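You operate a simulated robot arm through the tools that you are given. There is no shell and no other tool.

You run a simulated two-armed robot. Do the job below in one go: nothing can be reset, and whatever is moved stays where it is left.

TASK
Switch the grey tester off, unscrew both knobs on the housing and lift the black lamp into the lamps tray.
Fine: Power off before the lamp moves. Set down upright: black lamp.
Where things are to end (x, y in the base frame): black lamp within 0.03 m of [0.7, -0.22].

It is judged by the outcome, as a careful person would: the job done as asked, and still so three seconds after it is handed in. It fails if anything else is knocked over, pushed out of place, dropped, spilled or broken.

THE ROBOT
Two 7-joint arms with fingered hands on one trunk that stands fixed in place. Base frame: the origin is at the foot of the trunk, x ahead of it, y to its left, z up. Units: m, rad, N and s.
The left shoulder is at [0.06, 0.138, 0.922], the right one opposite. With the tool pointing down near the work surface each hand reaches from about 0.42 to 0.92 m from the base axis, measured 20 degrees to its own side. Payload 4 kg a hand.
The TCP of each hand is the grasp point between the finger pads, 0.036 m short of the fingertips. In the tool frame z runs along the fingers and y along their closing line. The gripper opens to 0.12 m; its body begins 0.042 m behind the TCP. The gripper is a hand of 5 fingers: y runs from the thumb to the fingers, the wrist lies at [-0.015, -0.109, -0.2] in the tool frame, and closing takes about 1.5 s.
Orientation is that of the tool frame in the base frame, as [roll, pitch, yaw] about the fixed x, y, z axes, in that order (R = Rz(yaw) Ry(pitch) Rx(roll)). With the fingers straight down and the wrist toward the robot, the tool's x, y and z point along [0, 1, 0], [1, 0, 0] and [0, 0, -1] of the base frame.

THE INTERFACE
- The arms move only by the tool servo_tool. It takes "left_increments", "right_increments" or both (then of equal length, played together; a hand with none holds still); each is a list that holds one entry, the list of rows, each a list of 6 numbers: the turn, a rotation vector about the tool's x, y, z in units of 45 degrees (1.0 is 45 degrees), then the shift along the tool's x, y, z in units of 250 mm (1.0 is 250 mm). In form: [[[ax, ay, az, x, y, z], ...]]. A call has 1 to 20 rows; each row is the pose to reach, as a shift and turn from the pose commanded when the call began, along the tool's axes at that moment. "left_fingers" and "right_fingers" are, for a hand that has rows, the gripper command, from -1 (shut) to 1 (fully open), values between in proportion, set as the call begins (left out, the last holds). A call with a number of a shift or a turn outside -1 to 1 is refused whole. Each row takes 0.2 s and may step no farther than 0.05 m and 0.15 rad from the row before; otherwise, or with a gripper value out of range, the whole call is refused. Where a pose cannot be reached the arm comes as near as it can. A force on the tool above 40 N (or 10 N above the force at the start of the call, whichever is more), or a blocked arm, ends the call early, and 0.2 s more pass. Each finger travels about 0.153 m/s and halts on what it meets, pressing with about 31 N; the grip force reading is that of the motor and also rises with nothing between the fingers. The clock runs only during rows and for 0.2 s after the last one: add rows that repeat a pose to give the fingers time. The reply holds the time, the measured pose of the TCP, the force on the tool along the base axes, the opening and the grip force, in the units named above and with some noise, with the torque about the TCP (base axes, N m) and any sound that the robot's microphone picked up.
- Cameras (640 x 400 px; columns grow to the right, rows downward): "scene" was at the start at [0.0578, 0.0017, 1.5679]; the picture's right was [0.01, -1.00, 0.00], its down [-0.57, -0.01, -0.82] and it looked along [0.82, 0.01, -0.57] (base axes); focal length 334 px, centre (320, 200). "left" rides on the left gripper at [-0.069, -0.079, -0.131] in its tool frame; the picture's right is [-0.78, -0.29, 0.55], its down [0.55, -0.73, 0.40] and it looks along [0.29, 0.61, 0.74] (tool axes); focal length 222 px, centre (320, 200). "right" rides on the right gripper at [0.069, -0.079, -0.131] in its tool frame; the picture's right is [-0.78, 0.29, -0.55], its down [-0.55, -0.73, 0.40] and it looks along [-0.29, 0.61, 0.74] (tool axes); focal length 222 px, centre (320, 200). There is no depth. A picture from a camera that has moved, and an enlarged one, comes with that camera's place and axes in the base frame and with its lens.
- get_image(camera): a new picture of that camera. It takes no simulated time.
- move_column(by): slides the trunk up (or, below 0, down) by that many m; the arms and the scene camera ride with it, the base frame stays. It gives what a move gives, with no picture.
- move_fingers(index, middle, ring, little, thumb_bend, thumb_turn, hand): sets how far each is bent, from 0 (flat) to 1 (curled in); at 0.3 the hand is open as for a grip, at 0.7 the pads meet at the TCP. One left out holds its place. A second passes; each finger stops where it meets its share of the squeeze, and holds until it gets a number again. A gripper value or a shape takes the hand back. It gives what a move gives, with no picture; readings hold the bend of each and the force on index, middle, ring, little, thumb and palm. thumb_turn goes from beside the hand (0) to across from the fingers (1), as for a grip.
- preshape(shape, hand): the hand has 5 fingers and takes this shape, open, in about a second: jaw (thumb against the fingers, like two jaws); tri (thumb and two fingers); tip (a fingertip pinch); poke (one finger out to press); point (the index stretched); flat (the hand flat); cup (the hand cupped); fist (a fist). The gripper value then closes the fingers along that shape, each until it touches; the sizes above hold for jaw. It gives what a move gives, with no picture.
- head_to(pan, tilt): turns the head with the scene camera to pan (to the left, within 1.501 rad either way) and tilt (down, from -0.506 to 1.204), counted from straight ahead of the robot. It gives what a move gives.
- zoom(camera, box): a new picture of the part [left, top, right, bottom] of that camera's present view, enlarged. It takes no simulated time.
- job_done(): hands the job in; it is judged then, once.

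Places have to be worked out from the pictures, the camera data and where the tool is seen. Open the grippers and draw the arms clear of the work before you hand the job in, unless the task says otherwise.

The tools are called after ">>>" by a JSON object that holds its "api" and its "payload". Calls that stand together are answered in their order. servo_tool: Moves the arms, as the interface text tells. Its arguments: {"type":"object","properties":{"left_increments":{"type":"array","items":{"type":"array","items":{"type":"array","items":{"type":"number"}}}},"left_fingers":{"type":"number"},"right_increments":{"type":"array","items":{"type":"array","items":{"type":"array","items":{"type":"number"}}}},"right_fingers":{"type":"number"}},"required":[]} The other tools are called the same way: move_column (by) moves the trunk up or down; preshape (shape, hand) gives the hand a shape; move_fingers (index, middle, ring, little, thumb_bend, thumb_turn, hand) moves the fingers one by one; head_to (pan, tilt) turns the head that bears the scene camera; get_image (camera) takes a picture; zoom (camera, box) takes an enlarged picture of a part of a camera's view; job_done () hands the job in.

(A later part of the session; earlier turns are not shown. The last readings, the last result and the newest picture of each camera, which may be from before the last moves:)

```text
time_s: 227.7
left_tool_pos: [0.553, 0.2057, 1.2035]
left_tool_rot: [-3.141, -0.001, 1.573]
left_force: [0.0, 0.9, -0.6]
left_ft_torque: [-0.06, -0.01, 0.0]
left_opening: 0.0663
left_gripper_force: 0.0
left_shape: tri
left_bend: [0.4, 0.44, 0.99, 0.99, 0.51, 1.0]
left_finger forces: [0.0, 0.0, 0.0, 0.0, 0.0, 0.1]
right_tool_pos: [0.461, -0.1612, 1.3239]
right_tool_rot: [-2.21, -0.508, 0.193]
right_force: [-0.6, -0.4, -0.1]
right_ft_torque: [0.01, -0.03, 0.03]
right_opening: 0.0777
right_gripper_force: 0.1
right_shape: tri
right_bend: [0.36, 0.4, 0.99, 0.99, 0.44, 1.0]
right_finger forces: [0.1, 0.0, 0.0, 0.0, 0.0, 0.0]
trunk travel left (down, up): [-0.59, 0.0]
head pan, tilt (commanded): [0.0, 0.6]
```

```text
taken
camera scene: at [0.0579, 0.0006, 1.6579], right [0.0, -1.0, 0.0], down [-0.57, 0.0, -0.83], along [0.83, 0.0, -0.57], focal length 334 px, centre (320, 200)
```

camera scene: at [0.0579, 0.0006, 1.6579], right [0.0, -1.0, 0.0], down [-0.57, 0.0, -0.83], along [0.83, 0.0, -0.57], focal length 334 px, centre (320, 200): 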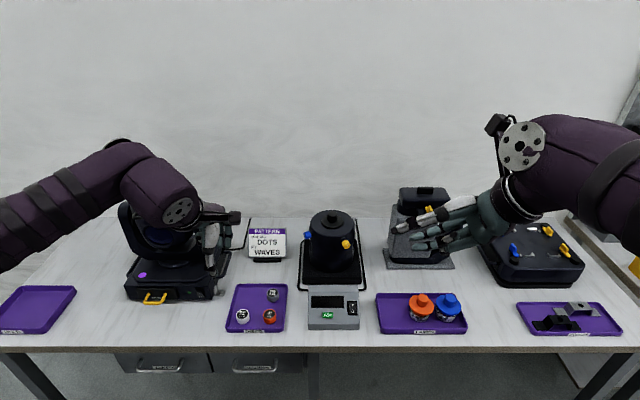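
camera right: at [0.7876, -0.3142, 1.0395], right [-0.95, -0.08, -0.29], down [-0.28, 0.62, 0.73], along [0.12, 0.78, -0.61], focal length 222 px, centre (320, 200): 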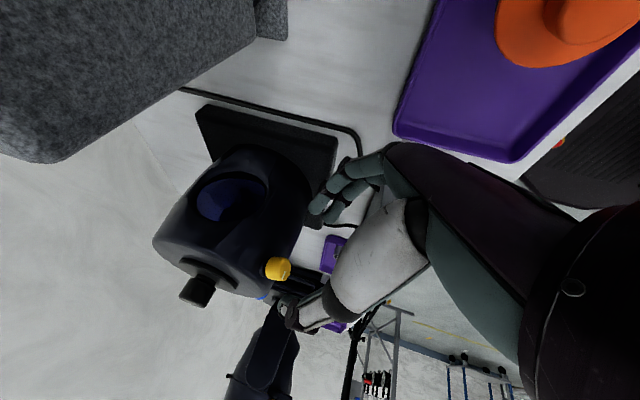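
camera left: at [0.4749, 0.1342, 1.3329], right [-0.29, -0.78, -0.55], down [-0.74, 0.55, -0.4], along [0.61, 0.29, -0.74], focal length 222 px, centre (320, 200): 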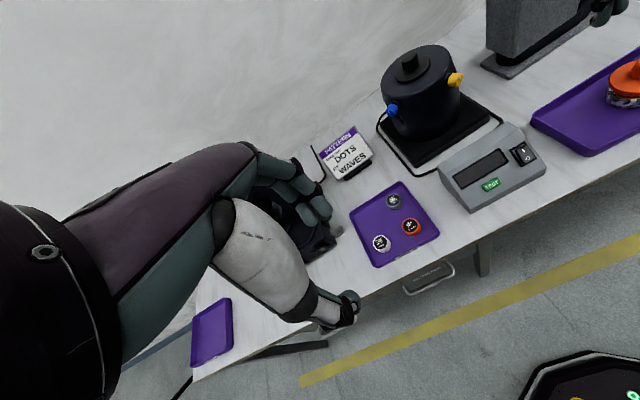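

Smooth. I'll finish bringing the right hand to fingers-down at home (two more steps) and, in parallel, move the left hand to its mirrored home.

>>> {"api": "servo_tool", "payload": {"right_increments": [[[-0.0449, -0.1048, -0.1078, -0.027, 0.024, -0.012], [-0.0899, -0.2095, -0.2156, -0.052, 0.05, -0.027], [-0.1348, -0.3143, -0.3234, -0.072, 0.077, -0.045], [-0.1797, -0.4191, -0.4312, -0.089, 0.105, -0.065], [-0.2247, -0.5238, -0.539, -0.102, 0.134, -0.088], [-0.2696, -0.6286, -0.6468, -0.11, 0.162, -0.112], [-0.2696, -0.6286, -0.6468, -0.11, 0.162, -0.112]]], "left_increments": [[[0, 0, 0, 0.07, -0.02, -0.08], [0, 0, 0, 0.14, -0.04, -0.16], [0, 0, 0, 0.21, -0.06, -0.24], [0, 0, 0, 0.28, -0.08, -0.32], [0, 0, 0, 0.35, -0.1, -0.4], [0, 0, 0, 0.42, -0.112, -0.48], [0, 0, 0, 0.42, -0.112, -0.48]]]}}

>>> {"api": "servo_tool", "payload": {"right_increments": [[[-0.0449, -0.1048, -0.1078, -0.027, 0.024, -0.012], [-0.0899, -0.2095, -0.2156, -0.052, 0.05, -0.027], [-0.1348, -0.3143, -0.3234, -0.072, 0.077, -0.045], [-0.1797, -0.4191, -0.4312, -0.089, 0.105, -0.065], [-0.2247, -0.5238, -0.539, -0.102, 0.134, -0.088], [-0.2696, -0.6286, -0.6468, -0.11, 0.162, -0.112], [-0.2696, -0.6286, -0.6468, -0.11, 0.162, -0.112]]]}}

>>> {"api": "head_to", "payload": {"pan": 0.75, "tilt": 0.35}}

>>> {"api": "get_image", "payload": {"camera": "scene"}}

```text
time_s: 229.3
left_tool_pos: [0.5235, 0.3091, 1.3206]
left_tool_rot: [-3.141, 0.0, 1.571]
left_force: [0.9, -0.9, -0.1]
left_ft_torque: [0.03, 0.0, 0.02]
left_opening: 0.0659
left_gripper_force: 0.1
left_shape: tri
left_bend: [0.4, 0.44, 0.99, 0.99, 0.51, 1.0]
left_finger forces: [0.1, 0.0, 0.0, 0.0, 0.1, 0.0]
right_tool_pos: [0.454, -0.2116, 1.2953]
right_tool_rot: [-2.795, -0.409, 0.978]
right_force: [-0.1, -0.1, -0.7]
right_ft_torque: [0.02, 0.02, 0.0]
right_opening: 0.0776
right_gripper_force: 0.1
right_shape: tri
right_bend: [0.36, 0.4, 0.99, 0.99, 0.44, 1.0]
right_finger forces: [0.1, 0.0, 0.0, 0.0, 0.0, 0.0]
trunk travel left (down, up): [-0.59, 0.0]
head pan, tilt (commanded): [0.0, 0.6]
```

```text
time_s: 230.9
left_tool_pos: [0.5255, 0.3091, 1.3214]
left_tool_rot: [3.141, -0.001, 1.572]
left_force: [0.6, -0.2, 0.3]
left_ft_torque: [0.03, 0.02, -0.01]
left_opening: 0.0659
left_gripper_force: 0.1
left_shape: tri
left_bend: [0.4, 0.44, 0.99, 0.99, 0.51, 1.0]
left_finger forces: [0.1, 0.0, 0.0, 0.0, 0.1, 0.1]
right_tool_pos: [0.4752, -0.2626, 1.2969]
right_tool_rot: [-3.141, 0.0, 1.572]
right_force: [0.9, 0.8, -0.3]
right_ft_torque: [-0.03, 0.01, -0.04]
right_opening: 0.0777
right_gripper_force: 0.1
right_shape: tri
right_bend: [0.36, 0.4, 0.99, 0.99, 0.44, 1.0]
right_finger forces: [0.0, 0.1, 0.0, 0.1, 0.1, 0.0]
trunk travel left (down, up): [-0.59, 0.0]
head pan, tilt (commanded): [0.0, 0.6]
```

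```text
time_s: 232.0
left_tool_pos: [0.5241, 0.3102, 1.321]
left_tool_rot: [3.141, -0.001, 1.574]
left_force: [0.8, -0.5, -0.2]
left_ft_torque: [0.02, 0.03, -0.01]
left_opening: 0.0661
left_gripper_force: 0.0
left_shape: tri
left_bend: [0.4, 0.44, 0.99, 0.99, 0.51, 1.0]
left_finger forces: [0.0, 0.1, 0.1, 0.0, 0.0, 0.0]
right_tool_pos: [0.4754, -0.2626, 1.297]
right_tool_rot: [3.141, 0.0, 1.57]
right_force: [0.2, 1.3, 0.0]
right_ft_torque: [-0.02, -0.02, 0.03]
right_opening: 0.0776
right_gripper_force: 0.0
right_shape: tri
right_bend: [0.36, 0.4, 0.99, 0.99, 0.44, 1.0]
right_finger forces: [0.0, 0.1, 0.0, 0.0, 0.0, 0.1]
trunk travel left (down, up): [-0.59, 0.0]
head pan, tilt (commanded): [0.75, 0.351]
```

```text
taken
camera scene: at [0.0376, 0.064, 1.6807], right [0.68, -0.73, 0.0], down [-0.25, -0.23, -0.94], along [0.69, 0.64, -0.34], focal length 334 px, centre (320, 200)
```

scene: 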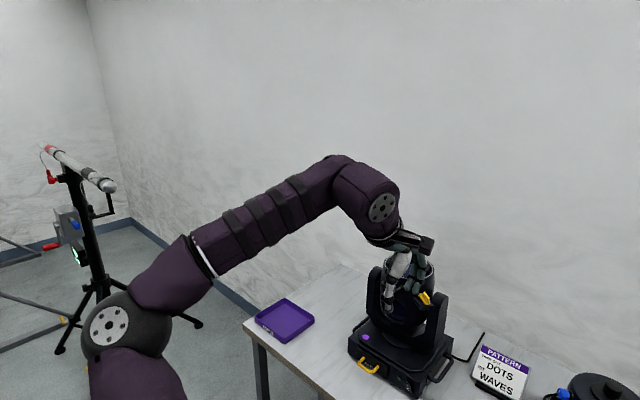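

The left arm mirrors the flipped posture the right arm had, so the mirrored sequence will restore it. First: pitch the left hand up 90° about its wrist (two steps).

>>> {"api": "servo_tool", "payload": {"left_increments": [[[-0.1593, 0, 0.0491, -0.019, 0.094, -0.06], [-0.3187, 0, 0.0982, -0.041, 0.179, -0.132], [-0.478, 0, 0.1473, -0.066, 0.253, -0.214], [-0.6373, 0, 0.1963, -0.094, 0.315, -0.304], [-0.7967, 0, 0.2454, -0.124, 0.365, -0.401], [-0.956, 0, 0.2945, -0.155, 0.401, -0.504], [-0.956, 0, 0.2945, -0.155, 0.401, -0.504]]]}}

>>> {"api": "servo_tool", "payload": {"left_increments": [[[-0.1593, 0, 0.0491, -0.019, 0.094, -0.06], [-0.3187, 0, 0.0982, -0.041, 0.179, -0.132], [-0.478, 0, 0.1473, -0.066, 0.253, -0.214], [-0.6373, 0, 0.1963, -0.094, 0.315, -0.304], [-0.7967, 0, 0.2454, -0.124, 0.365, -0.401], [-0.956, 0, 0.2945, -0.155, 0.401, -0.504], [-0.956, 0, 0.2945, -0.155, 0.401, -0.504]]]}}

>>> {"api": "servo_tool", "payload": {"left_increments": [[[0, 0, 0.1667, -0.056, -0.012, 0], [0, 0, 0.3333, -0.111, -0.03, 0], [0, 0, 0.5, -0.162, -0.056, 0], [0, 0, 0.6667, -0.21, -0.088, 0], [0, 0, 0.8333, -0.253, -0.127, 0], [0, 0, 1, -0.291, -0.17, 0], [0, 0, 1, -0.291, -0.17, 0]]]}}

>>> {"api": "servo_tool", "payload": {"left_increments": [[[0, 0, 0.1667, -0.056, -0.012, 0], [0, 0, 0.3333, -0.111, -0.03, 0], [0, 0, 0.5, -0.162, -0.056, 0], [0, 0, 0.6667, -0.21, -0.088, 0], [0, 0, 0.8333, -0.253, -0.127, 0], [0, 0, 1, -0.291, -0.17, 0], [0, 0, 1, -0.291, -0.17, 0]]]}}

>>> {"api": "get_image", "payload": {"camera": "scene"}}

```text
time_s: 233.6
left_tool_pos: [0.6249, 0.2746, 1.4478]
left_tool_rot: [2.395, -0.084, 1.364]
left_force: [0.6, 1.1, 0.2]
left_ft_torque: [0.0, 0.0, -0.02]
left_opening: 0.0661
left_gripper_force: 0.1
left_shape: tri
left_bend: [0.4, 0.44, 0.99, 0.99, 0.51, 1.0]
left_finger forces: [0.0, 0.1, 0.0, 0.0, 0.0, 0.1]
right_tool_pos: [0.476, -0.263, 1.2978]
right_tool_rot: [3.141, -0.001, 1.572]
right_force: [0.8, -0.8, 0.5]
right_ft_torque: [0.0, 0.03, -0.03]
right_opening: 0.0779
right_gripper_force: 0.0
right_shape: tri
right_bend: [0.36, 0.4, 0.99, 0.99, 0.44, 1.0]
right_finger forces: [0.0, 0.1, 0.1, 0.0, 0.0, 0.0]
trunk travel left (down, up): [-0.59, 0.0]
head pan, tilt (commanded): [0.75, 0.351]
```

```text
time_s: 235.2
left_tool_pos: [0.6065, 0.2219, 1.6068]
left_tool_rot: [1.662, -0.284, 1.261]
left_force: [0.8, -0.4, -0.1]
left_ft_torque: [0.01, -0.04, -0.06]
left_opening: 0.0661
left_gripper_force: 0.1
left_shape: tri
left_bend: [0.4, 0.44, 0.99, 0.99, 0.51, 1.0]
left_finger forces: [0.0, 0.1, 0.0, 0.1, 0.0, 0.0]
right_tool_pos: [0.4775, -0.2613, 1.2962]
right_tool_rot: [-3.139, 0.0, 1.573]
right_force: [-0.2, -0.1, 0.2]
right_ft_torque: [-0.04, -0.01, -0.04]
right_opening: 0.0778
right_gripper_force: 0.1
right_shape: tri
right_bend: [0.36, 0.4, 0.99, 0.99, 0.44, 1.0]
right_finger forces: [0.0, 0.1, 0.1, 0.0, 0.0, 0.1]
trunk travel left (down, up): [-0.59, 0.0]
head pan, tilt (commanded): [0.75, 0.351]
```

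```text
time_s: 236.8
left_tool_pos: [0.5813, 0.1685, 1.5439]
left_tool_rot: [1.753, -1.066, 1.125]
left_force: [0.2, -0.7, 0.5]
left_ft_torque: [0.0, -0.01, 0.03]
left_opening: 0.066
left_gripper_force: 0.0
left_shape: tri
left_bend: [0.4, 0.44, 0.99, 0.99, 0.51, 1.0]
left_finger forces: [0.0, 0.1, 0.0, 0.0, 0.0, 0.0]
right_tool_pos: [0.4764, -0.2627, 1.2968]
right_tool_rot: [3.14, -0.001, 1.571]
right_force: [0.4, 0.3, -0.8]
right_ft_torque: [0.0, -0.03, -0.01]
right_opening: 0.0776
right_gripper_force: 0.1
right_shape: tri
right_bend: [0.36, 0.4, 0.99, 0.99, 0.44, 1.0]
right_finger forces: [0.1, 0.0, 0.0, 0.1, 0.0, 0.0]
trunk travel left (down, up): [-0.59, 0.0]
head pan, tilt (commanded): [0.75, 0.351]
```

```text
time_s: 238.4
left_tool_pos: [0.5763, 0.1732, 1.4595]
left_tool_rot: [-1.865, -1.27, -1.572]
left_force: [-1.2, -0.4, -0.5]
left_ft_torque: [-0.02, -0.02, -0.01]
left_opening: 0.066
left_gripper_force: 0.0
left_shape: tri
left_bend: [0.4, 0.44, 0.99, 0.99, 0.51, 1.0]
left_finger forces: [0.0, 0.0, 0.1, 0.0, 0.1, 0.0]
right_tool_pos: [0.4752, -0.2635, 1.2967]
right_tool_rot: [3.141, -0.001, 1.573]
right_force: [1.1, 0.3, -0.3]
right_ft_torque: [0.01, 0.02, -0.01]
right_opening: 0.0778
right_gripper_force: 0.1
right_shape: tri
right_bend: [0.36, 0.4, 0.99, 0.99, 0.44, 1.0]
right_finger forces: [0.1, 0.0, 0.0, 0.0, 0.0, 0.1]
trunk travel left (down, up): [-0.59, 0.0]
head pan, tilt (commanded): [0.75, 0.351]
```

```text
taken
camera scene: at [0.0375, 0.0642, 1.6807], right [0.68, -0.73, 0.0], down [-0.25, -0.23, -0.94], along [0.69, 0.64, -0.34], focal length 334 px, centre (320, 200)
```

scene: 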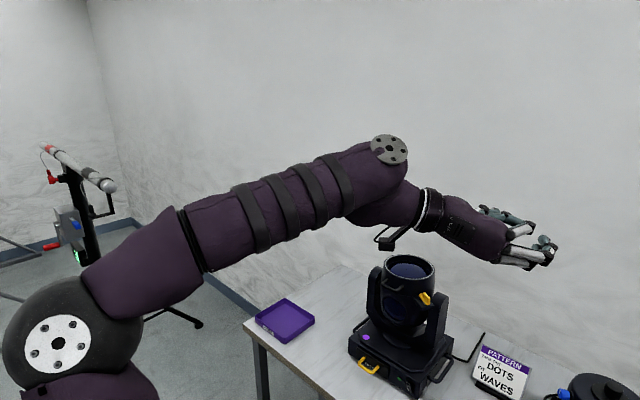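

The forearm end is now on the near side like the right arm's good posture. Continuing with the roll and swing back to fingers-down.

>>> {"api": "servo_tool", "payload": {"left_increments": [[[0, -0.1667, 0, -0.104, 0, -0.015], [0, -0.3333, 0, -0.205, 0, -0.043], [0, -0.5, 0, -0.302, 0, -0.084], [0, -0.6667, 0, -0.392, 0, -0.137], [0, -0.8333, 0, -0.475, 0, -0.202], [0, -1, 0, -0.548, 0, -0.277], [0, -1, 0, -0.548, 0, -0.277]]]}}

>>> {"api": "servo_tool", "payload": {"left_increments": [[[0, -0.1667, 0, -0.104, 0, -0.015], [0, -0.3333, 0, -0.205, 0, -0.043], [0, -0.5, 0, -0.302, 0, -0.084], [0, -0.6667, 0, -0.392, 0, -0.137], [0, -0.8333, 0, -0.475, 0, -0.202], [0, -1, 0, -0.548, 0, -0.277], [0, -1, 0, -0.548, 0, -0.277]]]}}

>>> {"api": "servo_tool", "payload": {"left_increments": [[[-0.0242, -0.0172, -0.1573, 0.044, 0.02, -0.009], [-0.0483, -0.0344, -0.3146, 0.091, 0.034, -0.018], [-0.0725, -0.0517, -0.4719, 0.139, 0.042, -0.026], [-0.0966, -0.0689, -0.6292, 0.188, 0.044, -0.034], [-0.1208, -0.0861, -0.7865, 0.236, 0.039, -0.04], [-0.1208, -0.0861, -0.7865, 0.236, 0.039, -0.04]]]}}

>>> {"api": "servo_tool", "payload": {"left_increments": [[[-0.0242, -0.0172, -0.1573, 0.044, 0.02, -0.009], [-0.0483, -0.0344, -0.3146, 0.091, 0.034, -0.018], [-0.0725, -0.0517, -0.4719, 0.139, 0.042, -0.026], [-0.0966, -0.0689, -0.6292, 0.188, 0.044, -0.034], [-0.1208, -0.0861, -0.7865, 0.236, 0.039, -0.04], [-0.1208, -0.0861, -0.7865, 0.236, 0.039, -0.04]]]}}

>>> {"api": "servo_tool", "payload": {"left_increments": [[[-0.0242, -0.0172, -0.1573, 0.044, 0.02, -0.009], [-0.0483, -0.0344, -0.3146, 0.091, 0.034, -0.018], [-0.0725, -0.0517, -0.4719, 0.139, 0.042, -0.026], [-0.0966, -0.0689, -0.6292, 0.188, 0.044, -0.034], [-0.1208, -0.0861, -0.7865, 0.236, 0.039, -0.04], [-0.1208, -0.0861, -0.7865, 0.236, 0.039, -0.04]]]}}

>>> {"api": "get_image", "payload": {"camera": "scene"}}

```text
time_s: 240.0
left_tool_pos: [0.5096, 0.2356, 1.3364]
left_tool_rot: [-2.777, -0.659, -0.539]
left_force: [0.4, -0.8, -0.4]
left_ft_torque: [0.04, -0.01, 0.03]
left_opening: 0.0659
left_gripper_force: 0.0
left_shape: tri
left_bend: [0.4, 0.44, 0.99, 0.99, 0.51, 1.0]
left_finger forces: [0.0, 0.1, 0.1, 0.1, 0.0, 0.0]
right_tool_pos: [0.4743, -0.2628, 1.2977]
right_tool_rot: [3.141, 0.0, 1.57]
right_force: [-0.8, -1.0, 0.0]
right_ft_torque: [0.03, 0.02, -0.01]
right_opening: 0.078
right_gripper_force: 0.1
right_shape: tri
right_bend: [0.36, 0.4, 0.99, 0.99, 0.44, 1.0]
right_finger forces: [0.0, 0.1, 0.1, 0.0, 0.0, 0.0]
trunk travel left (down, up): [-0.59, 0.0]
head pan, tilt (commanded): [0.75, 0.351]
```

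```text
time_s: 241.6
left_tool_pos: [0.3687, 0.2901, 1.3017]
left_tool_rot: [-2.854, 0.089, -0.283]
left_force: [0.9, 1.1, 0.4]
left_ft_torque: [0.02, 0.03, -0.02]
left_opening: 0.066
left_gripper_force: 0.1
left_shape: tri
left_bend: [0.4, 0.44, 0.99, 0.99, 0.51, 1.0]
left_finger forces: [0.0, 0.0, 0.0, 0.0, 0.0, 0.1]
right_tool_pos: [0.4756, -0.2638, 1.2955]
right_tool_rot: [3.141, 0.001, 1.572]
right_force: [0.2, 0.6, 0.9]
right_ft_torque: [-0.01, 0.01, -0.01]
right_opening: 0.0777
right_gripper_force: 0.0
right_shape: tri
right_bend: [0.36, 0.4, 0.99, 0.99, 0.44, 1.0]
right_finger forces: [0.1, 0.0, 0.0, 0.0, 0.0, 0.0]
trunk travel left (down, up): [-0.59, 0.0]
head pan, tilt (commanded): [0.75, 0.351]
```

```text
time_s: 243.0
left_tool_pos: [0.4242, 0.259, 1.304]
left_tool_rot: [-2.927, -0.002, 0.333]
left_force: [0.3, -0.2, -0.2]
left_ft_torque: [0.0, 0.01, 0.02]
left_opening: 0.0661
left_gripper_force: 0.0
left_shape: tri
left_bend: [0.4, 0.44, 0.99, 0.99, 0.51, 1.0]
left_finger forces: [0.0, 0.0, 0.1, 0.1, 0.1, 0.1]
right_tool_pos: [0.4756, -0.263, 1.2969]
right_tool_rot: [-3.141, -0.001, 1.572]
right_force: [-0.8, -0.9, 0.5]
right_ft_torque: [0.03, 0.03, 0.04]
right_opening: 0.0777
right_gripper_force: 0.0
right_shape: tri
right_bend: [0.36, 0.4, 0.99, 0.99, 0.44, 1.0]
right_finger forces: [0.0, 0.0, 0.0, 0.0, 0.0, 0.0]
trunk travel left (down, up): [-0.59, 0.0]
head pan, tilt (commanded): [0.75, 0.351]
```

```text
time_s: 244.4
left_tool_pos: [0.4836, 0.2688, 1.3109]
left_tool_rot: [-3.038, -0.035, 0.953]
left_force: [0.2, -0.3, -0.5]
left_ft_torque: [-0.04, 0.0, -0.01]
left_opening: 0.0658
left_gripper_force: 0.1
left_shape: tri
left_bend: [0.4, 0.44, 0.99, 0.99, 0.51, 1.0]
left_finger forces: [0.1, 0.0, 0.1, 0.0, 0.0, 0.1]
right_tool_pos: [0.4762, -0.2629, 1.2972]
right_tool_rot: [-3.14, 0.001, 1.57]
right_force: [0.3, -0.4, -1.2]
right_ft_torque: [-0.02, 0.0, 0.02]
right_opening: 0.0779
right_gripper_force: 0.0
right_shape: tri
right_bend: [0.36, 0.4, 0.99, 0.99, 0.44, 1.0]
right_finger forces: [0.0, 0.0, 0.0, 0.0, 0.0, 0.0]
trunk travel left (down, up): [-0.59, 0.0]
head pan, tilt (commanded): [0.75, 0.351]
```

```text
time_s: 245.8
left_tool_pos: [0.5271, 0.3098, 1.3243]
left_tool_rot: [3.135, 0.0, 1.574]
left_force: [-0.3, 0.7, 0.2]
left_ft_torque: [0.01, 0.01, 0.0]
left_opening: 0.0661
left_gripper_force: 0.0
left_shape: tri
left_bend: [0.4, 0.44, 0.99, 0.99, 0.51, 1.0]
left_finger forces: [0.0, 0.0, 0.1, 0.1, 0.1, 0.0]
right_tool_pos: [0.4745, -0.264, 1.2965]
right_tool_rot: [-3.141, 0.0, 1.571]
right_force: [0.2, -0.9, 0.3]
right_ft_torque: [-0.01, 0.0, 0.02]
right_opening: 0.078
right_gripper_force: 0.1
right_shape: tri
right_bend: [0.36, 0.4, 0.99, 0.99, 0.44, 1.0]
right_finger forces: [0.0, 0.1, 0.1, 0.1, 0.0, 0.0]
trunk travel left (down, up): [-0.59, 0.0]
head pan, tilt (commanded): [0.75, 0.351]
```

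```text
taken
camera scene: at [0.0374, 0.064, 1.6807], right [0.68, -0.73, 0.0], down [-0.25, -0.23, -0.94], along [0.69, 0.64, -0.34], focal length 334 px, centre (320, 200)
```

scene: 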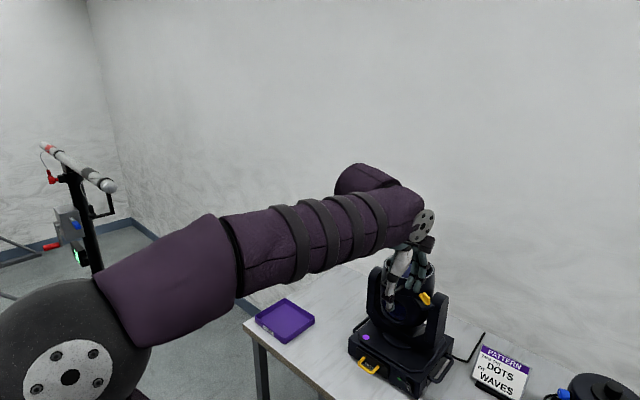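

The left arm is restored too. Now the mirrored rotation (hand pointing down, palm facing right-forward) in three steps at home.

>>> {"api": "servo_tool", "payload": {"left_increments": [[[0.0731, -0.1025, -0.1025, -0.032, -0.04, 0.018], [0.1461, -0.205, -0.205, -0.068, -0.079, 0.031], [0.2192, -0.3076, -0.3076, -0.108, -0.115, 0.038], [0.2922, -0.4101, -0.4101, -0.151, -0.148, 0.04], [0.3653, -0.5126, -0.5126, -0.196, -0.177, 0.038], [0.4383, -0.6151, -0.6151, -0.244, -0.202, 0.029], [0.4383, -0.6151, -0.6151, -0.244, -0.202, 0.029]]]}}

>>> {"api": "servo_tool", "payload": {"left_increments": [[[0.0731, -0.1025, -0.1025, -0.032, -0.04, 0.018], [0.1461, -0.205, -0.205, -0.068, -0.079, 0.031], [0.2192, -0.3076, -0.3076, -0.108, -0.115, 0.038], [0.2922, -0.4101, -0.4101, -0.151, -0.148, 0.04], [0.3653, -0.5126, -0.5126, -0.196, -0.177, 0.038], [0.4383, -0.6151, -0.6151, -0.244, -0.202, 0.029], [0.4383, -0.6151, -0.6151, -0.244, -0.202, 0.029]]]}}

>>> {"api": "servo_tool", "payload": {"left_increments": [[[0.0731, -0.1025, -0.1025, -0.032, -0.04, 0.018], [0.1461, -0.205, -0.205, -0.068, -0.079, 0.031], [0.2192, -0.3076, -0.3076, -0.108, -0.115, 0.038], [0.2922, -0.4101, -0.4101, -0.151, -0.148, 0.04], [0.3653, -0.5126, -0.5126, -0.196, -0.177, 0.038], [0.4383, -0.6151, -0.6151, -0.244, -0.202, 0.029], [0.4383, -0.6151, -0.6151, -0.244, -0.202, 0.029]]]}}

>>> {"api": "head_to", "payload": {"pan": 0.2, "tilt": 0.6}}

>>> {"api": "get_image", "payload": {"camera": "scene"}}

```text
time_s: 247.4
left_tool_pos: [0.4765, 0.2482, 1.3156]
left_tool_rot: [-2.675, 0.371, 2.159]
left_force: [1.1, 0.1, 0.2]
left_ft_torque: [0.04, 0.05, 0.0]
left_opening: 0.0659
left_gripper_force: 0.0
left_shape: tri
left_bend: [0.4, 0.44, 0.99, 0.99, 0.51, 1.0]
left_finger forces: [0.0, 0.1, 0.0, 0.0, 0.2, 0.1]
right_tool_pos: [0.4753, -0.2628, 1.2971]
right_tool_rot: [3.139, 0.0, 1.569]
right_force: [0.2, -0.4, -0.9]
right_ft_torque: [0.02, -0.01, -0.03]
right_opening: 0.0779
right_gripper_force: 0.0
right_shape: tri
right_bend: [0.36, 0.4, 0.99, 0.99, 0.44, 1.0]
right_finger forces: [0.0, 0.0, 0.1, 0.1, 0.0, 0.0]
trunk travel left (down, up): [-0.59, 0.0]
head pan, tilt (commanded): [0.75, 0.351]
```

```text
time_s: 249.0
left_tool_pos: [0.4652, 0.1794, 1.3532]
left_tool_rot: [-2.039, 0.371, 2.889]
left_force: [0.6, 0.6, -0.6]
left_ft_torque: [-0.01, 0.04, -0.03]
left_opening: 0.0661
left_gripper_force: 0.0
left_shape: tri
left_bend: [0.4, 0.44, 0.99, 0.99, 0.51, 1.0]
left_finger forces: [0.1, 0.0, 0.0, 0.0, 0.0, 0.0]
right_tool_pos: [0.4765, -0.2628, 1.2979]
right_tool_rot: [3.141, 0.001, 1.571]
right_force: [0.2, 0.0, -0.6]
right_ft_torque: [-0.01, 0.0, 0.02]
right_opening: 0.0778
right_gripper_force: 0.0
right_shape: tri
right_bend: [0.36, 0.4, 0.99, 0.99, 0.44, 1.0]
right_finger forces: [0.1, 0.1, 0.0, 0.0, 0.0, 0.0]
trunk travel left (down, up): [-0.59, 0.0]
head pan, tilt (commanded): [0.75, 0.351]
```

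```text
time_s: 250.6
left_tool_pos: [0.4963, 0.1402, 1.4131]
left_tool_rot: [-1.567, 0.003, -2.806]
left_force: [0.4, -0.1, 0.3]
left_ft_torque: [-0.02, -0.01, 0.03]
left_opening: 0.0658
left_gripper_force: 0.1
left_shape: tri
left_bend: [0.4, 0.44, 0.99, 0.99, 0.51, 1.0]
left_finger forces: [0.1, 0.0, 0.1, 0.0, 0.0, 0.0]
right_tool_pos: [0.4757, -0.2623, 1.2972]
right_tool_rot: [-3.142, 0.001, 1.571]
right_force: [-0.3, 0.4, 0.5]
right_ft_torque: [0.04, -0.03, 0.01]
right_opening: 0.0778
right_gripper_force: 0.0
right_shape: tri
right_bend: [0.36, 0.4, 0.99, 0.99, 0.44, 1.0]
right_finger forces: [0.1, 0.1, 0.0, 0.1, 0.0, 0.1]
trunk travel left (down, up): [-0.59, 0.0]
head pan, tilt (commanded): [0.75, 0.351]
```

```text
time_s: 251.6
left_tool_pos: [0.4973, 0.1408, 1.4135]
left_tool_rot: [-1.568, 0.005, -2.808]
left_force: [-0.3, 0.4, 0.7]
left_ft_torque: [-0.02, -0.03, 0.0]
left_opening: 0.0661
left_gripper_force: 0.1
left_shape: tri
left_bend: [0.4, 0.44, 0.99, 0.99, 0.51, 1.0]
left_finger forces: [0.1, 0.0, 0.0, 0.0, 0.0, 0.0]
right_tool_pos: [0.4757, -0.2641, 1.296]
right_tool_rot: [-3.141, 0.001, 1.572]
right_force: [-0.7, 0.7, 0.9]
right_ft_torque: [0.0, -0.01, 0.01]
right_opening: 0.0779
right_gripper_force: 0.0
right_shape: tri
right_bend: [0.36, 0.4, 0.99, 0.99, 0.44, 1.0]
right_finger forces: [0.1, 0.0, 0.0, 0.1, 0.0, 0.0]
trunk travel left (down, up): [-0.59, 0.0]
head pan, tilt (commanded): [0.201, 0.6]
```

```text
taken
camera scene: at [0.056, 0.0182, 1.658], right [0.2, -0.98, 0.0], down [-0.55, -0.11, -0.83], along [0.81, 0.17, -0.56], focal length 334 px, centre (320, 200)
```

scene: 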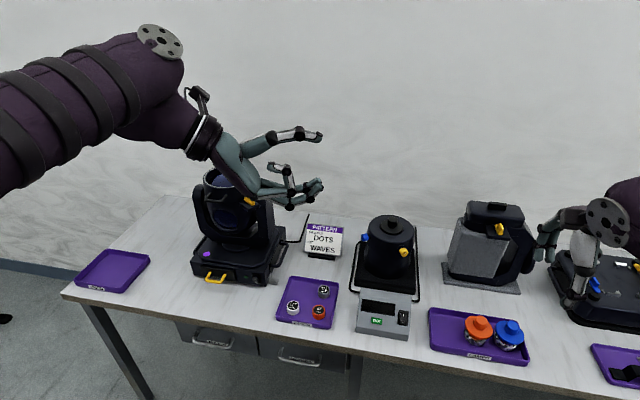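

Smooth and mirrored as expected. Moving the left hand forward/down to its staging point left of the drum.

>>> {"api": "servo_tool", "payload": {"left_increments": [[[0, 0, 0, -0.0872, 0.0972, -0.0038], [0, 0, 0, -0.1744, 0.1944, -0.0076], [0, 0, 0, -0.2616, 0.2916, -0.0114], [0, 0, 0, -0.3488, 0.3888, -0.0152], [0, 0, 0, -0.436, 0.486, -0.019], [0, 0, 0, -0.5232, 0.5832, -0.0228], [0, 0, 0, -0.6104, 0.6804, -0.0266], [0, 0, 0, -0.6976, 0.7776, -0.0304], [0, 0, 0, -0.7848, 0.8748, -0.0342], [0, 0, 0, -0.872, 0.972, -0.038], [0, 0, 0, -0.872, 0.972, -0.038]]]}}

>>> {"api": "get_image", "payload": {"camera": "scene"}}

```text
time_s: 253.9
left_tool_pos: [0.6984, 0.2173, 1.1707]
left_tool_rot: [-1.568, 0.006, -2.807]
left_force: [0.1, 0.9, -0.2]
left_ft_torque: [0.02, 0.0, 0.03]
left_opening: 0.0659
left_gripper_force: 0.1
left_shape: tri
left_bend: [0.4, 0.44, 0.99, 0.99, 0.51, 1.0]
left_finger forces: [0.1, 0.0, 0.0, 0.0, 0.0, 0.0]
right_tool_pos: [0.4751, -0.2631, 1.2974]
right_tool_rot: [3.141, 0.001, 1.571]
right_force: [0.2, -0.6, -0.6]
right_ft_torque: [0.01, -0.03, -0.03]
right_opening: 0.0778
right_gripper_force: 0.0
right_shape: tri
right_bend: [0.36, 0.4, 0.99, 0.99, 0.44, 1.0]
right_finger forces: [0.0, 0.0, 0.0, 0.1, 0.1, 0.1]
trunk travel left (down, up): [-0.59, 0.0]
head pan, tilt (commanded): [0.201, 0.6]
```

```text
taken
camera scene: at [0.0552, 0.018, 1.658], right [0.2, -0.98, 0.0], down [-0.55, -0.11, -0.83], along [0.81, 0.16, -0.56], focal length 334 px, centre (320, 200)
```

scene: 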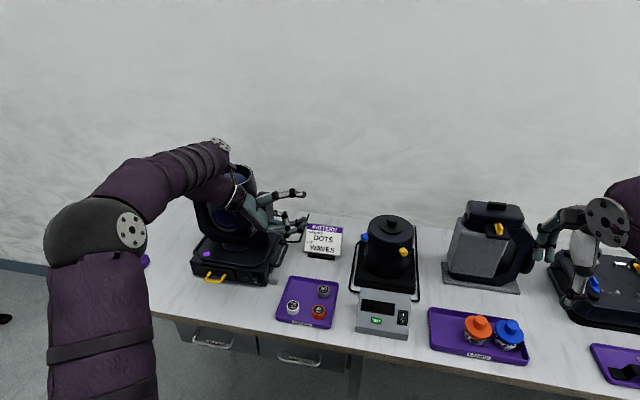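

Staging reached. I'll yaw the hand to face the blue knob (almost axial) and lower it to the pre-grasp point.

>>> {"api": "servo_tool", "payload": {"left_increments": [[[0, -0.08, 0, -0.04, 0.1, 0.09], [0, -0.16, 0, -0.08, 0.2, 0.18], [0, -0.24, 0, -0.12, 0.32, 0.27], [0, -0.32, 0, -0.16, 0.44, 0.35], [0, -0.4, 0, -0.2, 0.56, 0.42], [0, -0.48, 0, -0.24, 0.68, 0.48], [0, -0.556, 0, -0.29, 0.78, 0.534], [0, -0.556, 0, -0.29, 0.847, 0.534], [0, -0.556, 0, -0.29, 0.847, 0.534]]]}}

>>> {"api": "head_to", "payload": {"pan": 0.0, "tilt": 0.6}}

>>> {"api": "get_image", "payload": {"camera": "scene"}}

>>> {"api": "get_image", "payload": {"camera": "left"}}

>>> {"api": "zoom", "payload": {"camera": "left", "box": [290, 200, 430, 320]}}

```text
time_s: 255.9
left_tool_pos: [0.8157, 0.117, 0.9619]
left_tool_rot: [-1.565, 0.004, -2.372]
left_force: [-0.2, 0.1, -0.4]
left_ft_torque: [-0.02, 0.05, 0.0]
left_opening: 0.0662
left_gripper_force: 0.0
left_shape: tri
left_bend: [0.4, 0.44, 0.99, 0.99, 0.51, 1.0]
left_finger forces: [0.1, 0.0, 0.1, 0.0, 0.0, 0.1]
right_tool_pos: [0.476, -0.2633, 1.2962]
right_tool_rot: [-3.141, 0.0, 1.571]
right_force: [0.1, 0.7, -0.5]
right_ft_torque: [0.02, -0.02, 0.0]
right_opening: 0.0777
right_gripper_force: 0.1
right_shape: tri
right_bend: [0.36, 0.4, 0.99, 0.99, 0.44, 1.0]
right_finger forces: [0.1, 0.1, 0.0, 0.1, 0.1, 0.0]
trunk travel left (down, up): [-0.59, 0.0]
head pan, tilt (commanded): [0.201, 0.6]
```

```text
time_s: 256.7
left_tool_pos: [0.8154, 0.1165, 0.9625]
left_tool_rot: [-1.566, 0.003, -2.369]
left_force: [-0.3, -0.8, 0.3]
left_ft_torque: [-0.02, 0.01, -0.02]
left_opening: 0.066
left_gripper_force: 0.0
left_shape: tri
left_bend: [0.4, 0.44, 0.99, 0.99, 0.51, 1.0]
left_finger forces: [0.0, 0.0, 0.0, 0.0, 0.0, 0.0]
right_tool_pos: [0.4754, -0.2627, 1.2974]
right_tool_rot: [-3.141, 0.001, 1.571]
right_force: [0.4, 0.1, 0.1]
right_ft_torque: [-0.01, 0.0, -0.02]
right_opening: 0.0777
right_gripper_force: 0.0
right_shape: tri
right_bend: [0.36, 0.4, 0.99, 0.99, 0.44, 1.0]
right_finger forces: [0.0, 0.0, 0.1, 0.0, 0.0, 0.1]
trunk travel left (down, up): [-0.59, 0.0]
head pan, tilt (commanded): [0.0, 0.6]
```

```text
taken
camera scene: at [0.0579, 0.0005, 1.6579], right [0.0, -1.0, 0.0], down [-0.57, 0.0, -0.83], along [0.83, 0.0, -0.57], focal length 334 px, centre (320, 200)
```

scene: 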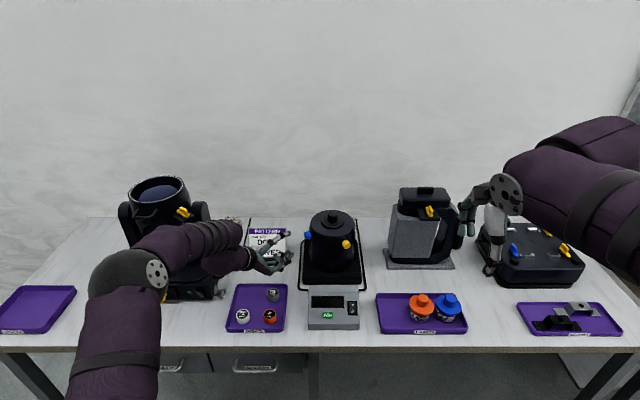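

```text
taken
camera left: at [0.7723, 0.2598, 1.0407], right [0.94, 0.15, 0.3], down [-0.12, -0.67, 0.73], along [0.31, -0.73, -0.61], focal length 222 px, centre (320, 200)
```

left: 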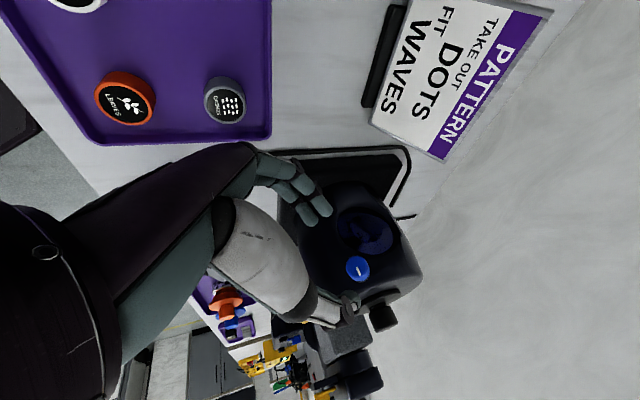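

```text
3.33 times, centred on (360, 260) of left
camera zoom: at [0.7723, 0.2598, 1.0407], right [0.94, 0.15, 0.3], down [-0.12, -0.67, 0.73], along [0.31, -0.73, -0.61], focal length 740 px, centre (187, 0)
```

zoom: 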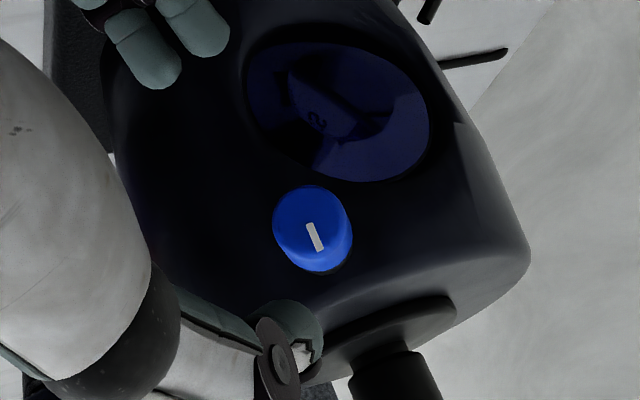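

Left hand is in place facing the blue knob, which is ~7 mm off in tool x. I'll pre-roll 22° (to have a longer stroke), correct the offset and approach until the fingertips straddle it.

>>> {"api": "servo_tool", "payload": {"left_increments": [[[0.0423, 0, 0.1612, -0.001, 0.008, 0], [0.0845, 0, 0.3225, -0.003, 0.017, 0], [0.1268, 0, 0.4837, -0.005, 0.025, 0.001], [0.1268, 0, 0.4837, -0.005, 0.025, 0.001]]]}}

>>> {"api": "zoom", "payload": {"camera": "left", "box": [290, 200, 430, 320]}}

>>> {"api": "zoom", "payload": {"camera": "scene", "box": [240, 200, 360, 290]}}

```text
time_s: 257.7
left_tool_pos: [0.8145, 0.1161, 0.9568]
left_tool_rot: [-1.461, 0.384, -2.35]
left_force: [-1.6, 0.0, 0.4]
left_ft_torque: [-0.01, -0.04, 0.05]
left_opening: 0.0661
left_gripper_force: 0.0
left_shape: tri
left_bend: [0.4, 0.44, 0.99, 0.99, 0.51, 1.0]
left_finger forces: [0.0, 0.1, 0.0, 0.0, 0.0, 0.0]
right_tool_pos: [0.4771, -0.2642, 1.2973]
right_tool_rot: [-3.141, 0.001, 1.572]
right_force: [-0.2, 0.3, -1.0]
right_ft_torque: [-0.02, -0.01, 0.05]
right_opening: 0.0777
right_gripper_force: 0.2
right_shape: tri
right_bend: [0.36, 0.4, 0.99, 0.99, 0.44, 1.0]
right_finger forces: [0.0, 0.1, 0.1, 0.1, 0.0, 0.1]
trunk travel left (down, up): [-0.59, 0.0]
head pan, tilt (commanded): [0.0, 0.6]
```

```text
3.33 times, centred on (360, 260) of left
camera zoom: at [0.7436, 0.2436, 1.0409], right [0.78, 0.07, 0.62], down [-0.34, -0.79, 0.51], along [0.52, -0.61, -0.6], focal length 740 px, centre (187, 0)
```

zoom: 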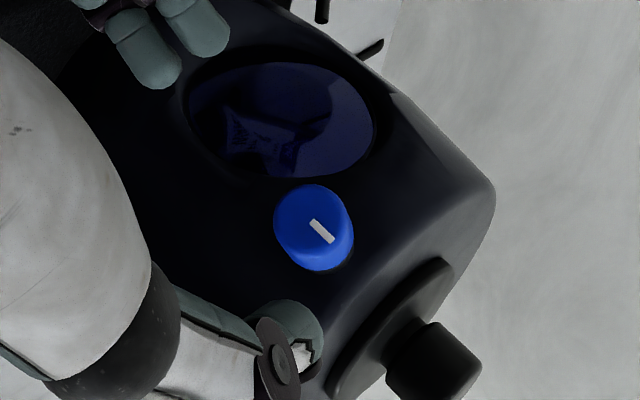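

```text
4.44 times, centred on (300, 245) of scene
camera zoom: at [0.0578, -0.0002, 1.658], right [0.0, -1.0, 0.0], down [-0.56, 0.0, -0.83], along [0.83, 0.0, -0.56], focal length 1486 px, centre (409, 0)
```

zoom: 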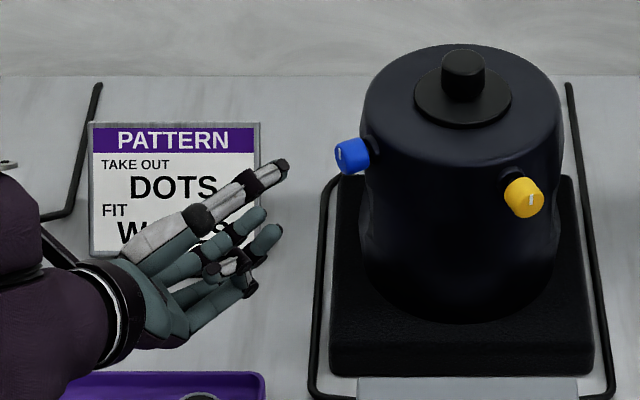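

Pivot is good (the knob stayed in place in view). Now shifting 6 mm and approaching 6 cm along the fingers.

>>> {"api": "servo_tool", "payload": {"left_increments": [[[0, 0, 0, 0.012, 0, 0.03], [0, 0, 0, 0.024, 0, 0.08], [0, 0, 0, 0.024, 0, 0.13], [0, 0, 0, 0.024, 0, 0.18], [0, 0, 0, 0.024, 0, 0.225], [0, 0, 0, 0.024, 0, 0.225]]]}}

>>> {"api": "zoom", "payload": {"camera": "left", "box": [270, 180, 430, 320]}}

>>> {"api": "zoom", "payload": {"camera": "scene", "box": [270, 210, 370, 285]}}

```text
time_s: 259.1
left_tool_pos: [0.849, 0.0739, 0.958]
left_tool_rot: [-1.461, 0.384, -2.35]
left_force: [-0.1, -0.7, -0.3]
left_ft_torque: [0.0, 0.03, -0.02]
left_opening: 0.0658
left_gripper_force: 0.0
left_shape: tri
left_bend: [0.4, 0.44, 0.99, 0.99, 0.51, 1.0]
left_finger forces: [0.0, 0.0, 0.1, 0.1, 0.1, 0.0]
right_tool_pos: [0.4758, -0.2626, 1.2966]
right_tool_rot: [3.14, -0.001, 1.571]
right_force: [-0.2, 0.5, -0.1]
right_ft_torque: [0.02, -0.02, -0.02]
right_opening: 0.0779
right_gripper_force: 0.1
right_shape: tri
right_bend: [0.36, 0.4, 0.99, 0.99, 0.44, 1.0]
right_finger forces: [0.0, 0.0, 0.0, 0.0, 0.0, 0.0]
trunk travel left (down, up): [-0.59, 0.0]
head pan, tilt (commanded): [0.0, 0.6]
```

```text
2.86 times, centred on (350, 250) of left
camera zoom: at [0.7783, 0.1998, 1.0422], right [0.78, 0.07, 0.62], down [-0.34, -0.79, 0.51], along [0.52, -0.61, -0.6], focal length 635 px, centre (234, 57)
```

zoom: 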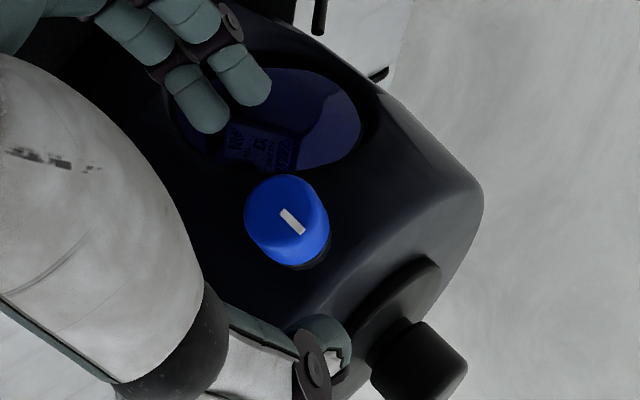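

```text
5.33 times, centred on (320, 248) of scene
camera zoom: at [0.0578, 0.0008, 1.6579], right [0.0, -1.0, 0.0], down [-0.56, 0.0, -0.83], along [0.83, 0.0, -0.56], focal length 1784 px, centre (320, -53)
```

zoom: 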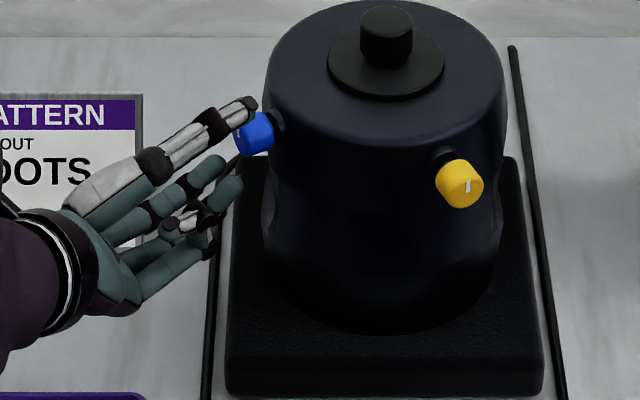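

The knob looks ~4 mm closer to the thumb side, so I'll centre on it, go 5 mm deeper and close the fingers.

>>> {"api": "servo_tool", "payload": {"left_increments": [[[0, 0, 0, 0, -0.016, 0.01], [0, 0, 0, 0, -0.016, 0.02], [0, 0, 0, 0, -0.016, 0.02]]]}}

>>> {"api": "servo_tool", "payload": {"left_increments": [[[0, 0, 0, 0, 0, 0], [0, 0, 0, 0, 0, 0], [0, 0, 0, 0, 0, 0], [0, 0, 0, 0, 0, 0], [0, 0, 0, 0, 0, 0]]], "left_fingers": -1.0}}

>>> {"api": "zoom", "payload": {"camera": "left", "box": [270, 180, 430, 320]}}

>>> {"api": "zoom", "payload": {"camera": "scene", "box": [270, 210, 370, 285]}}

```text
time_s: 259.9
left_tool_pos: [0.8523, 0.0694, 0.9622]
left_tool_rot: [-1.461, 0.384, -2.35]
left_force: [0.0, -0.3, 0.5]
left_ft_torque: [0.01, 0.0, 0.0]
left_opening: 0.066
left_gripper_force: 0.2
left_shape: tri
left_bend: [0.4, 0.44, 0.99, 0.99, 0.51, 1.0]
left_finger forces: [0.0, 0.0, 0.1, 0.1, 0.0, 0.1]
right_tool_pos: [0.4756, -0.2623, 1.2962]
right_tool_rot: [3.14, 0.0, 1.569]
right_force: [-1.3, 0.7, 0.2]
right_ft_torque: [-0.01, -0.02, -0.01]
right_opening: 0.0778
right_gripper_force: 0.0
right_shape: tri
right_bend: [0.36, 0.4, 0.99, 0.99, 0.44, 1.0]
right_finger forces: [0.0, 0.0, 0.1, 0.0, 0.0, 0.0]
trunk travel left (down, up): [-0.59, 0.0]
head pan, tilt (commanded): [0.0, 0.6]
```

```text
time_s: 261.1
left_tool_pos: [0.85, 0.0698, 0.9623]
left_tool_rot: [-1.46, 0.383, -2.347]
left_force: [-9.0, 6.6, 0.7]
left_ft_torque: [-0.27, -0.06, -0.11]
left_opening: 0.0131
left_gripper_force: 31.0
left_shape: tri
left_bend: [0.72, 0.61, 1.0, 1.0, 0.74, 1.0]
left_finger forces: [12.9, 13.8, 0.0, 0.1, 53.9, 0.0]
right_tool_pos: [0.4759, -0.2618, 1.2976]
right_tool_rot: [3.141, 0.0, 1.571]
right_force: [0.3, 0.4, -0.2]
right_ft_torque: [-0.01, 0.03, -0.01]
right_opening: 0.0778
right_gripper_force: 0.0
right_shape: tri
right_bend: [0.36, 0.4, 0.99, 0.99, 0.44, 1.0]
right_finger forces: [0.0, 0.0, 0.1, 0.0, 0.0, 0.1]
trunk travel left (down, up): [-0.59, 0.0]
head pan, tilt (commanded): [0.0, 0.6]
```

```text
2.86 times, centred on (350, 250) of left
camera zoom: at [0.7795, 0.1976, 1.0472], right [0.78, 0.07, 0.62], down [-0.34, -0.79, 0.51], along [0.52, -0.61, -0.6], focal length 635 px, centre (234, 57)
```

zoom: 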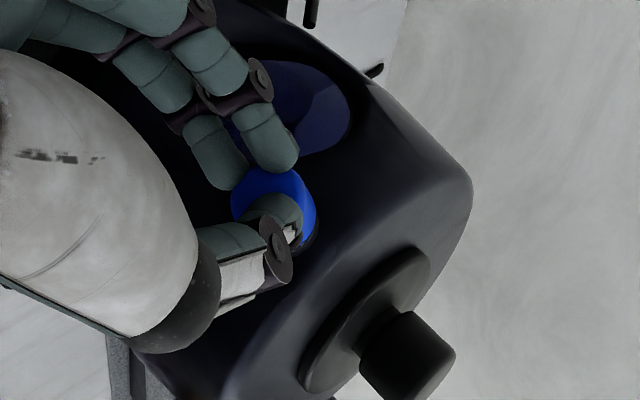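

```text
5.33 times, centred on (320, 248) of scene
camera zoom: at [0.0566, 0.0014, 1.658], right [0.0, -1.0, 0.0], down [-0.56, 0.0, -0.83], along [0.83, 0.0, -0.56], focal length 1784 px, centre (320, -53)
```

zoom: 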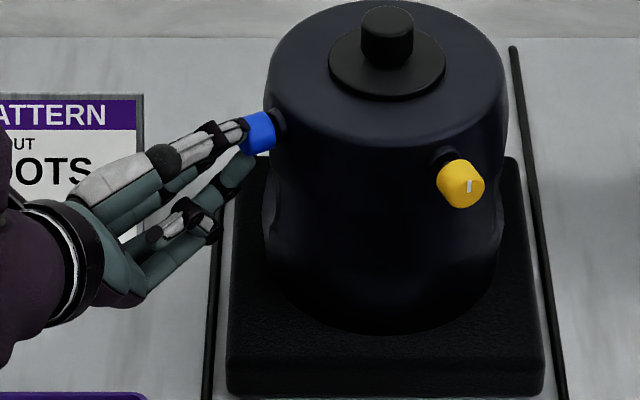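

Held (13/14/54 N). I'll turn counter-clockwise (seen from outside) by 45° and check.

>>> {"api": "servo_tool", "payload": {"left_increments": [[[-0.0423, 0, -0.1612, 0, -0.004, 0], [-0.0845, 0, -0.3225, 0, -0.008, 0], [-0.1268, 0, -0.4837, -0.001, -0.012, 0], [-0.1691, 0, -0.6449, -0.002, -0.016, 0], [-0.2113, 0, -0.8061, -0.004, -0.02, 0.001], [-0.2536, 0, -0.9673, -0.006, -0.024, 0.002], [-0.2536, 0, -0.9673, -0.006, -0.024, 0.002]]]}}

>>> {"api": "zoom", "payload": {"camera": "left", "box": [270, 180, 430, 320]}}

>>> {"api": "zoom", "payload": {"camera": "scene", "box": [270, 210, 370, 285]}}

```text
time_s: 262.7
left_tool_pos: [0.8527, 0.0713, 0.9677]
left_tool_rot: [-1.673, -0.377, -2.349]
left_force: [6.5, 17.0, -4.1]
left_ft_torque: [0.29, 0.06, 0.61]
left_opening: 0.012
left_gripper_force: 30.9
left_shape: tri
left_bend: [0.72, 0.61, 1.0, 1.0, 0.73, 1.0]
left_finger forces: [21.8, 11.5, 0.1, 0.0, 35.2, 0.0]
right_tool_pos: [0.4763, -0.261, 1.2974]
right_tool_rot: [-3.141, 0.0, 1.57]
right_force: [-0.5, -0.2, -0.1]
right_ft_torque: [0.02, 0.0, 0.0]
right_opening: 0.0778
right_gripper_force: 0.0
right_shape: tri
right_bend: [0.36, 0.4, 0.99, 0.99, 0.44, 1.0]
right_finger forces: [0.1, 0.0, 0.1, 0.1, 0.0, 0.1]
trunk travel left (down, up): [-0.59, 0.0]
head pan, tilt (commanded): [0.0, 0.6]
```

```text
2.86 times, centred on (350, 250) of left
camera zoom: at [0.8332, 0.2284, 1.027], right [0.98, 0.18, -0.07], down [0.15, -0.51, 0.84], along [0.11, -0.84, -0.53], focal length 635 px, centre (234, 57)
```

zoom: 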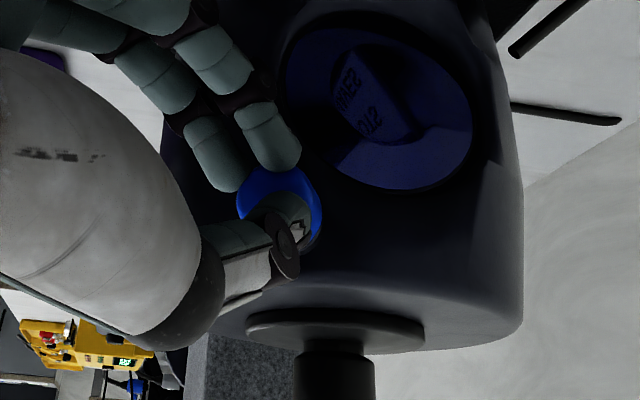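

```text
5.33 times, centred on (320, 248) of scene
camera zoom: at [0.0594, 0.0027, 1.6578], right [0.0, -1.0, 0.0], down [-0.57, 0.0, -0.82], along [0.82, 0.0, -0.57], focal length 1784 px, centre (320, -53)
```

zoom: 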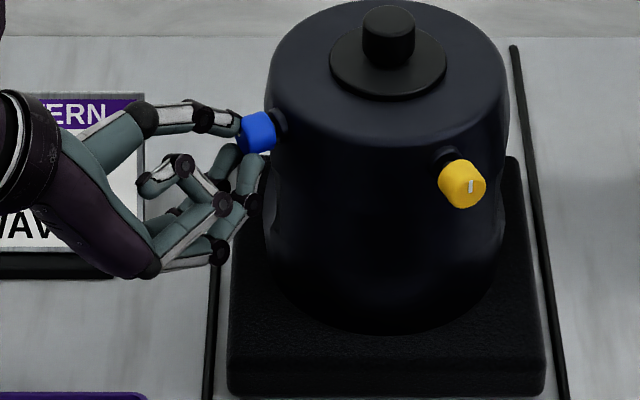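

Continuing another 22.5°, then I'll release and check the mark.

>>> {"api": "servo_tool", "payload": {"left_increments": [[[-0.0423, 0, -0.1612, 0, -0.004, 0], [-0.0845, 0, -0.3225, 0, -0.008, 0], [-0.1268, 0, -0.4837, -0.001, -0.012, 0], [-0.1268, 0, -0.4837, -0.001, -0.012, 0]]]}}

>>> {"api": "servo_tool", "payload": {"left_increments": [[[0, 0, 0, 0, 0, 0], [0, 0, 0, 0, 0, 0], [0, 0, 0, 0, 0, -0.06], [0, 0, 0, 0, 0, -0.12], [0, 0, 0, 0, 0, -0.12]]], "left_fingers": 0.2}}

>>> {"api": "zoom", "payload": {"camera": "left", "box": [270, 180, 430, 320]}}

>>> {"api": "zoom", "payload": {"camera": "scene", "box": [270, 210, 370, 285]}}

```text
time_s: 263.7
left_tool_pos: [0.8302, 0.0649, 0.9781]
left_tool_rot: [-1.813, -0.756, -2.28]
left_force: [0.0, -0.5, -0.3]
left_ft_torque: [-0.01, -0.01, 0.02]
left_opening: 0.0074
left_gripper_force: 31.1
left_shape: tri
left_bend: [0.73, 0.74, 1.0, 1.0, 0.74, 1.0]
left_finger forces: [0.0, 0.0, 0.0, 0.0, 0.0, 0.0]
left hand out of reach, approached as far as the arm can: row 2, 3, 4
right_tool_pos: [0.4772, -0.2623, 1.2964]
right_tool_rot: [-3.142, 0.0, 1.571]
right_force: [0.7, 0.1, 0.1]
right_ft_torque: [-0.01, 0.05, 0.01]
right_opening: 0.0779
right_gripper_force: 0.1
right_shape: tri
right_bend: [0.36, 0.4, 0.99, 0.99, 0.44, 1.0]
right_finger forces: [0.0, 0.0, 0.0, 0.1, 0.0, 0.0]
trunk travel left (down, up): [-0.59, 0.0]
head pan, tilt (commanded): [0.0, 0.6]
```

```text
time_s: 264.9
left_tool_pos: [0.8109, 0.0856, 0.9833]
left_tool_rot: [-1.81, -0.75, -2.279]
left_force: [0.1, -0.2, 0.0]
left_ft_torque: [0.0, 0.02, 0.04]
left_opening: 0.0716
left_gripper_force: 0.0
left_shape: tri
left_bend: [0.38, 0.42, 0.99, 0.99, 0.48, 1.0]
left_finger forces: [0.0, 0.0, 0.0, 0.1, 0.0, 0.1]
right_tool_pos: [0.4756, -0.2632, 1.2975]
right_tool_rot: [3.141, -0.001, 1.57]
right_force: [0.5, 0.0, 0.4]
right_ft_torque: [-0.03, 0.03, 0.01]
right_opening: 0.0777
right_gripper_force: 0.1
right_shape: tri
right_bend: [0.36, 0.4, 0.99, 0.99, 0.44, 1.0]
right_finger forces: [0.1, 0.1, 0.0, 0.0, 0.1, 0.0]
trunk travel left (down, up): [-0.59, 0.0]
head pan, tilt (commanded): [0.0, 0.6]
```

```text
2.86 times, centred on (350, 250) of left
camera zoom: at [0.8097, 0.2511, 1.0148], right [0.9, 0.12, -0.42], down [0.44, -0.35, 0.83], along [-0.04, -0.93, -0.37], focal length 635 px, centre (234, 57)
```

zoom: 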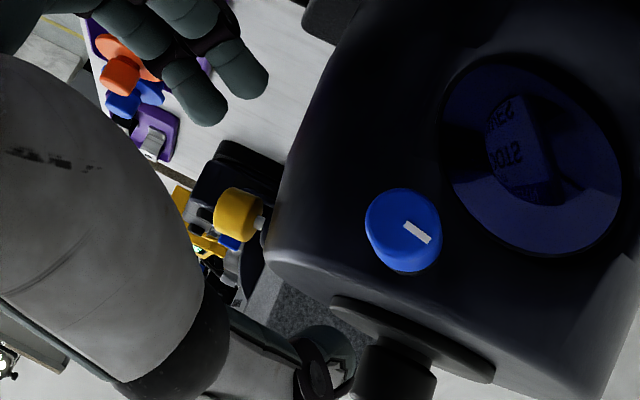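

```text
5.33 times, centred on (320, 248) of scene
camera zoom: at [0.0581, 0.0004, 1.6579], right [0.0, -1.0, 0.0], down [-0.57, 0.0, -0.82], along [0.82, 0.0, -0.57], focal length 1784 px, centre (320, -53)
```

zoom: 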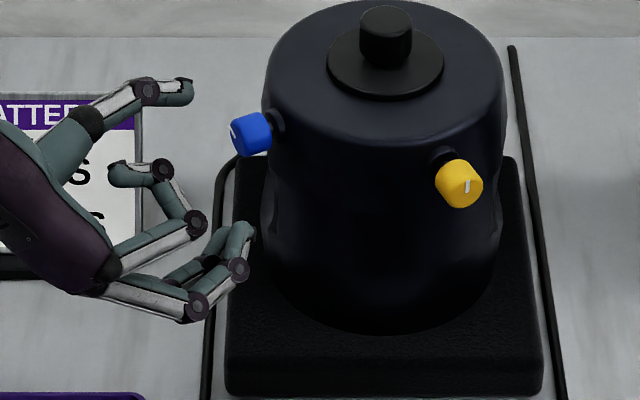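

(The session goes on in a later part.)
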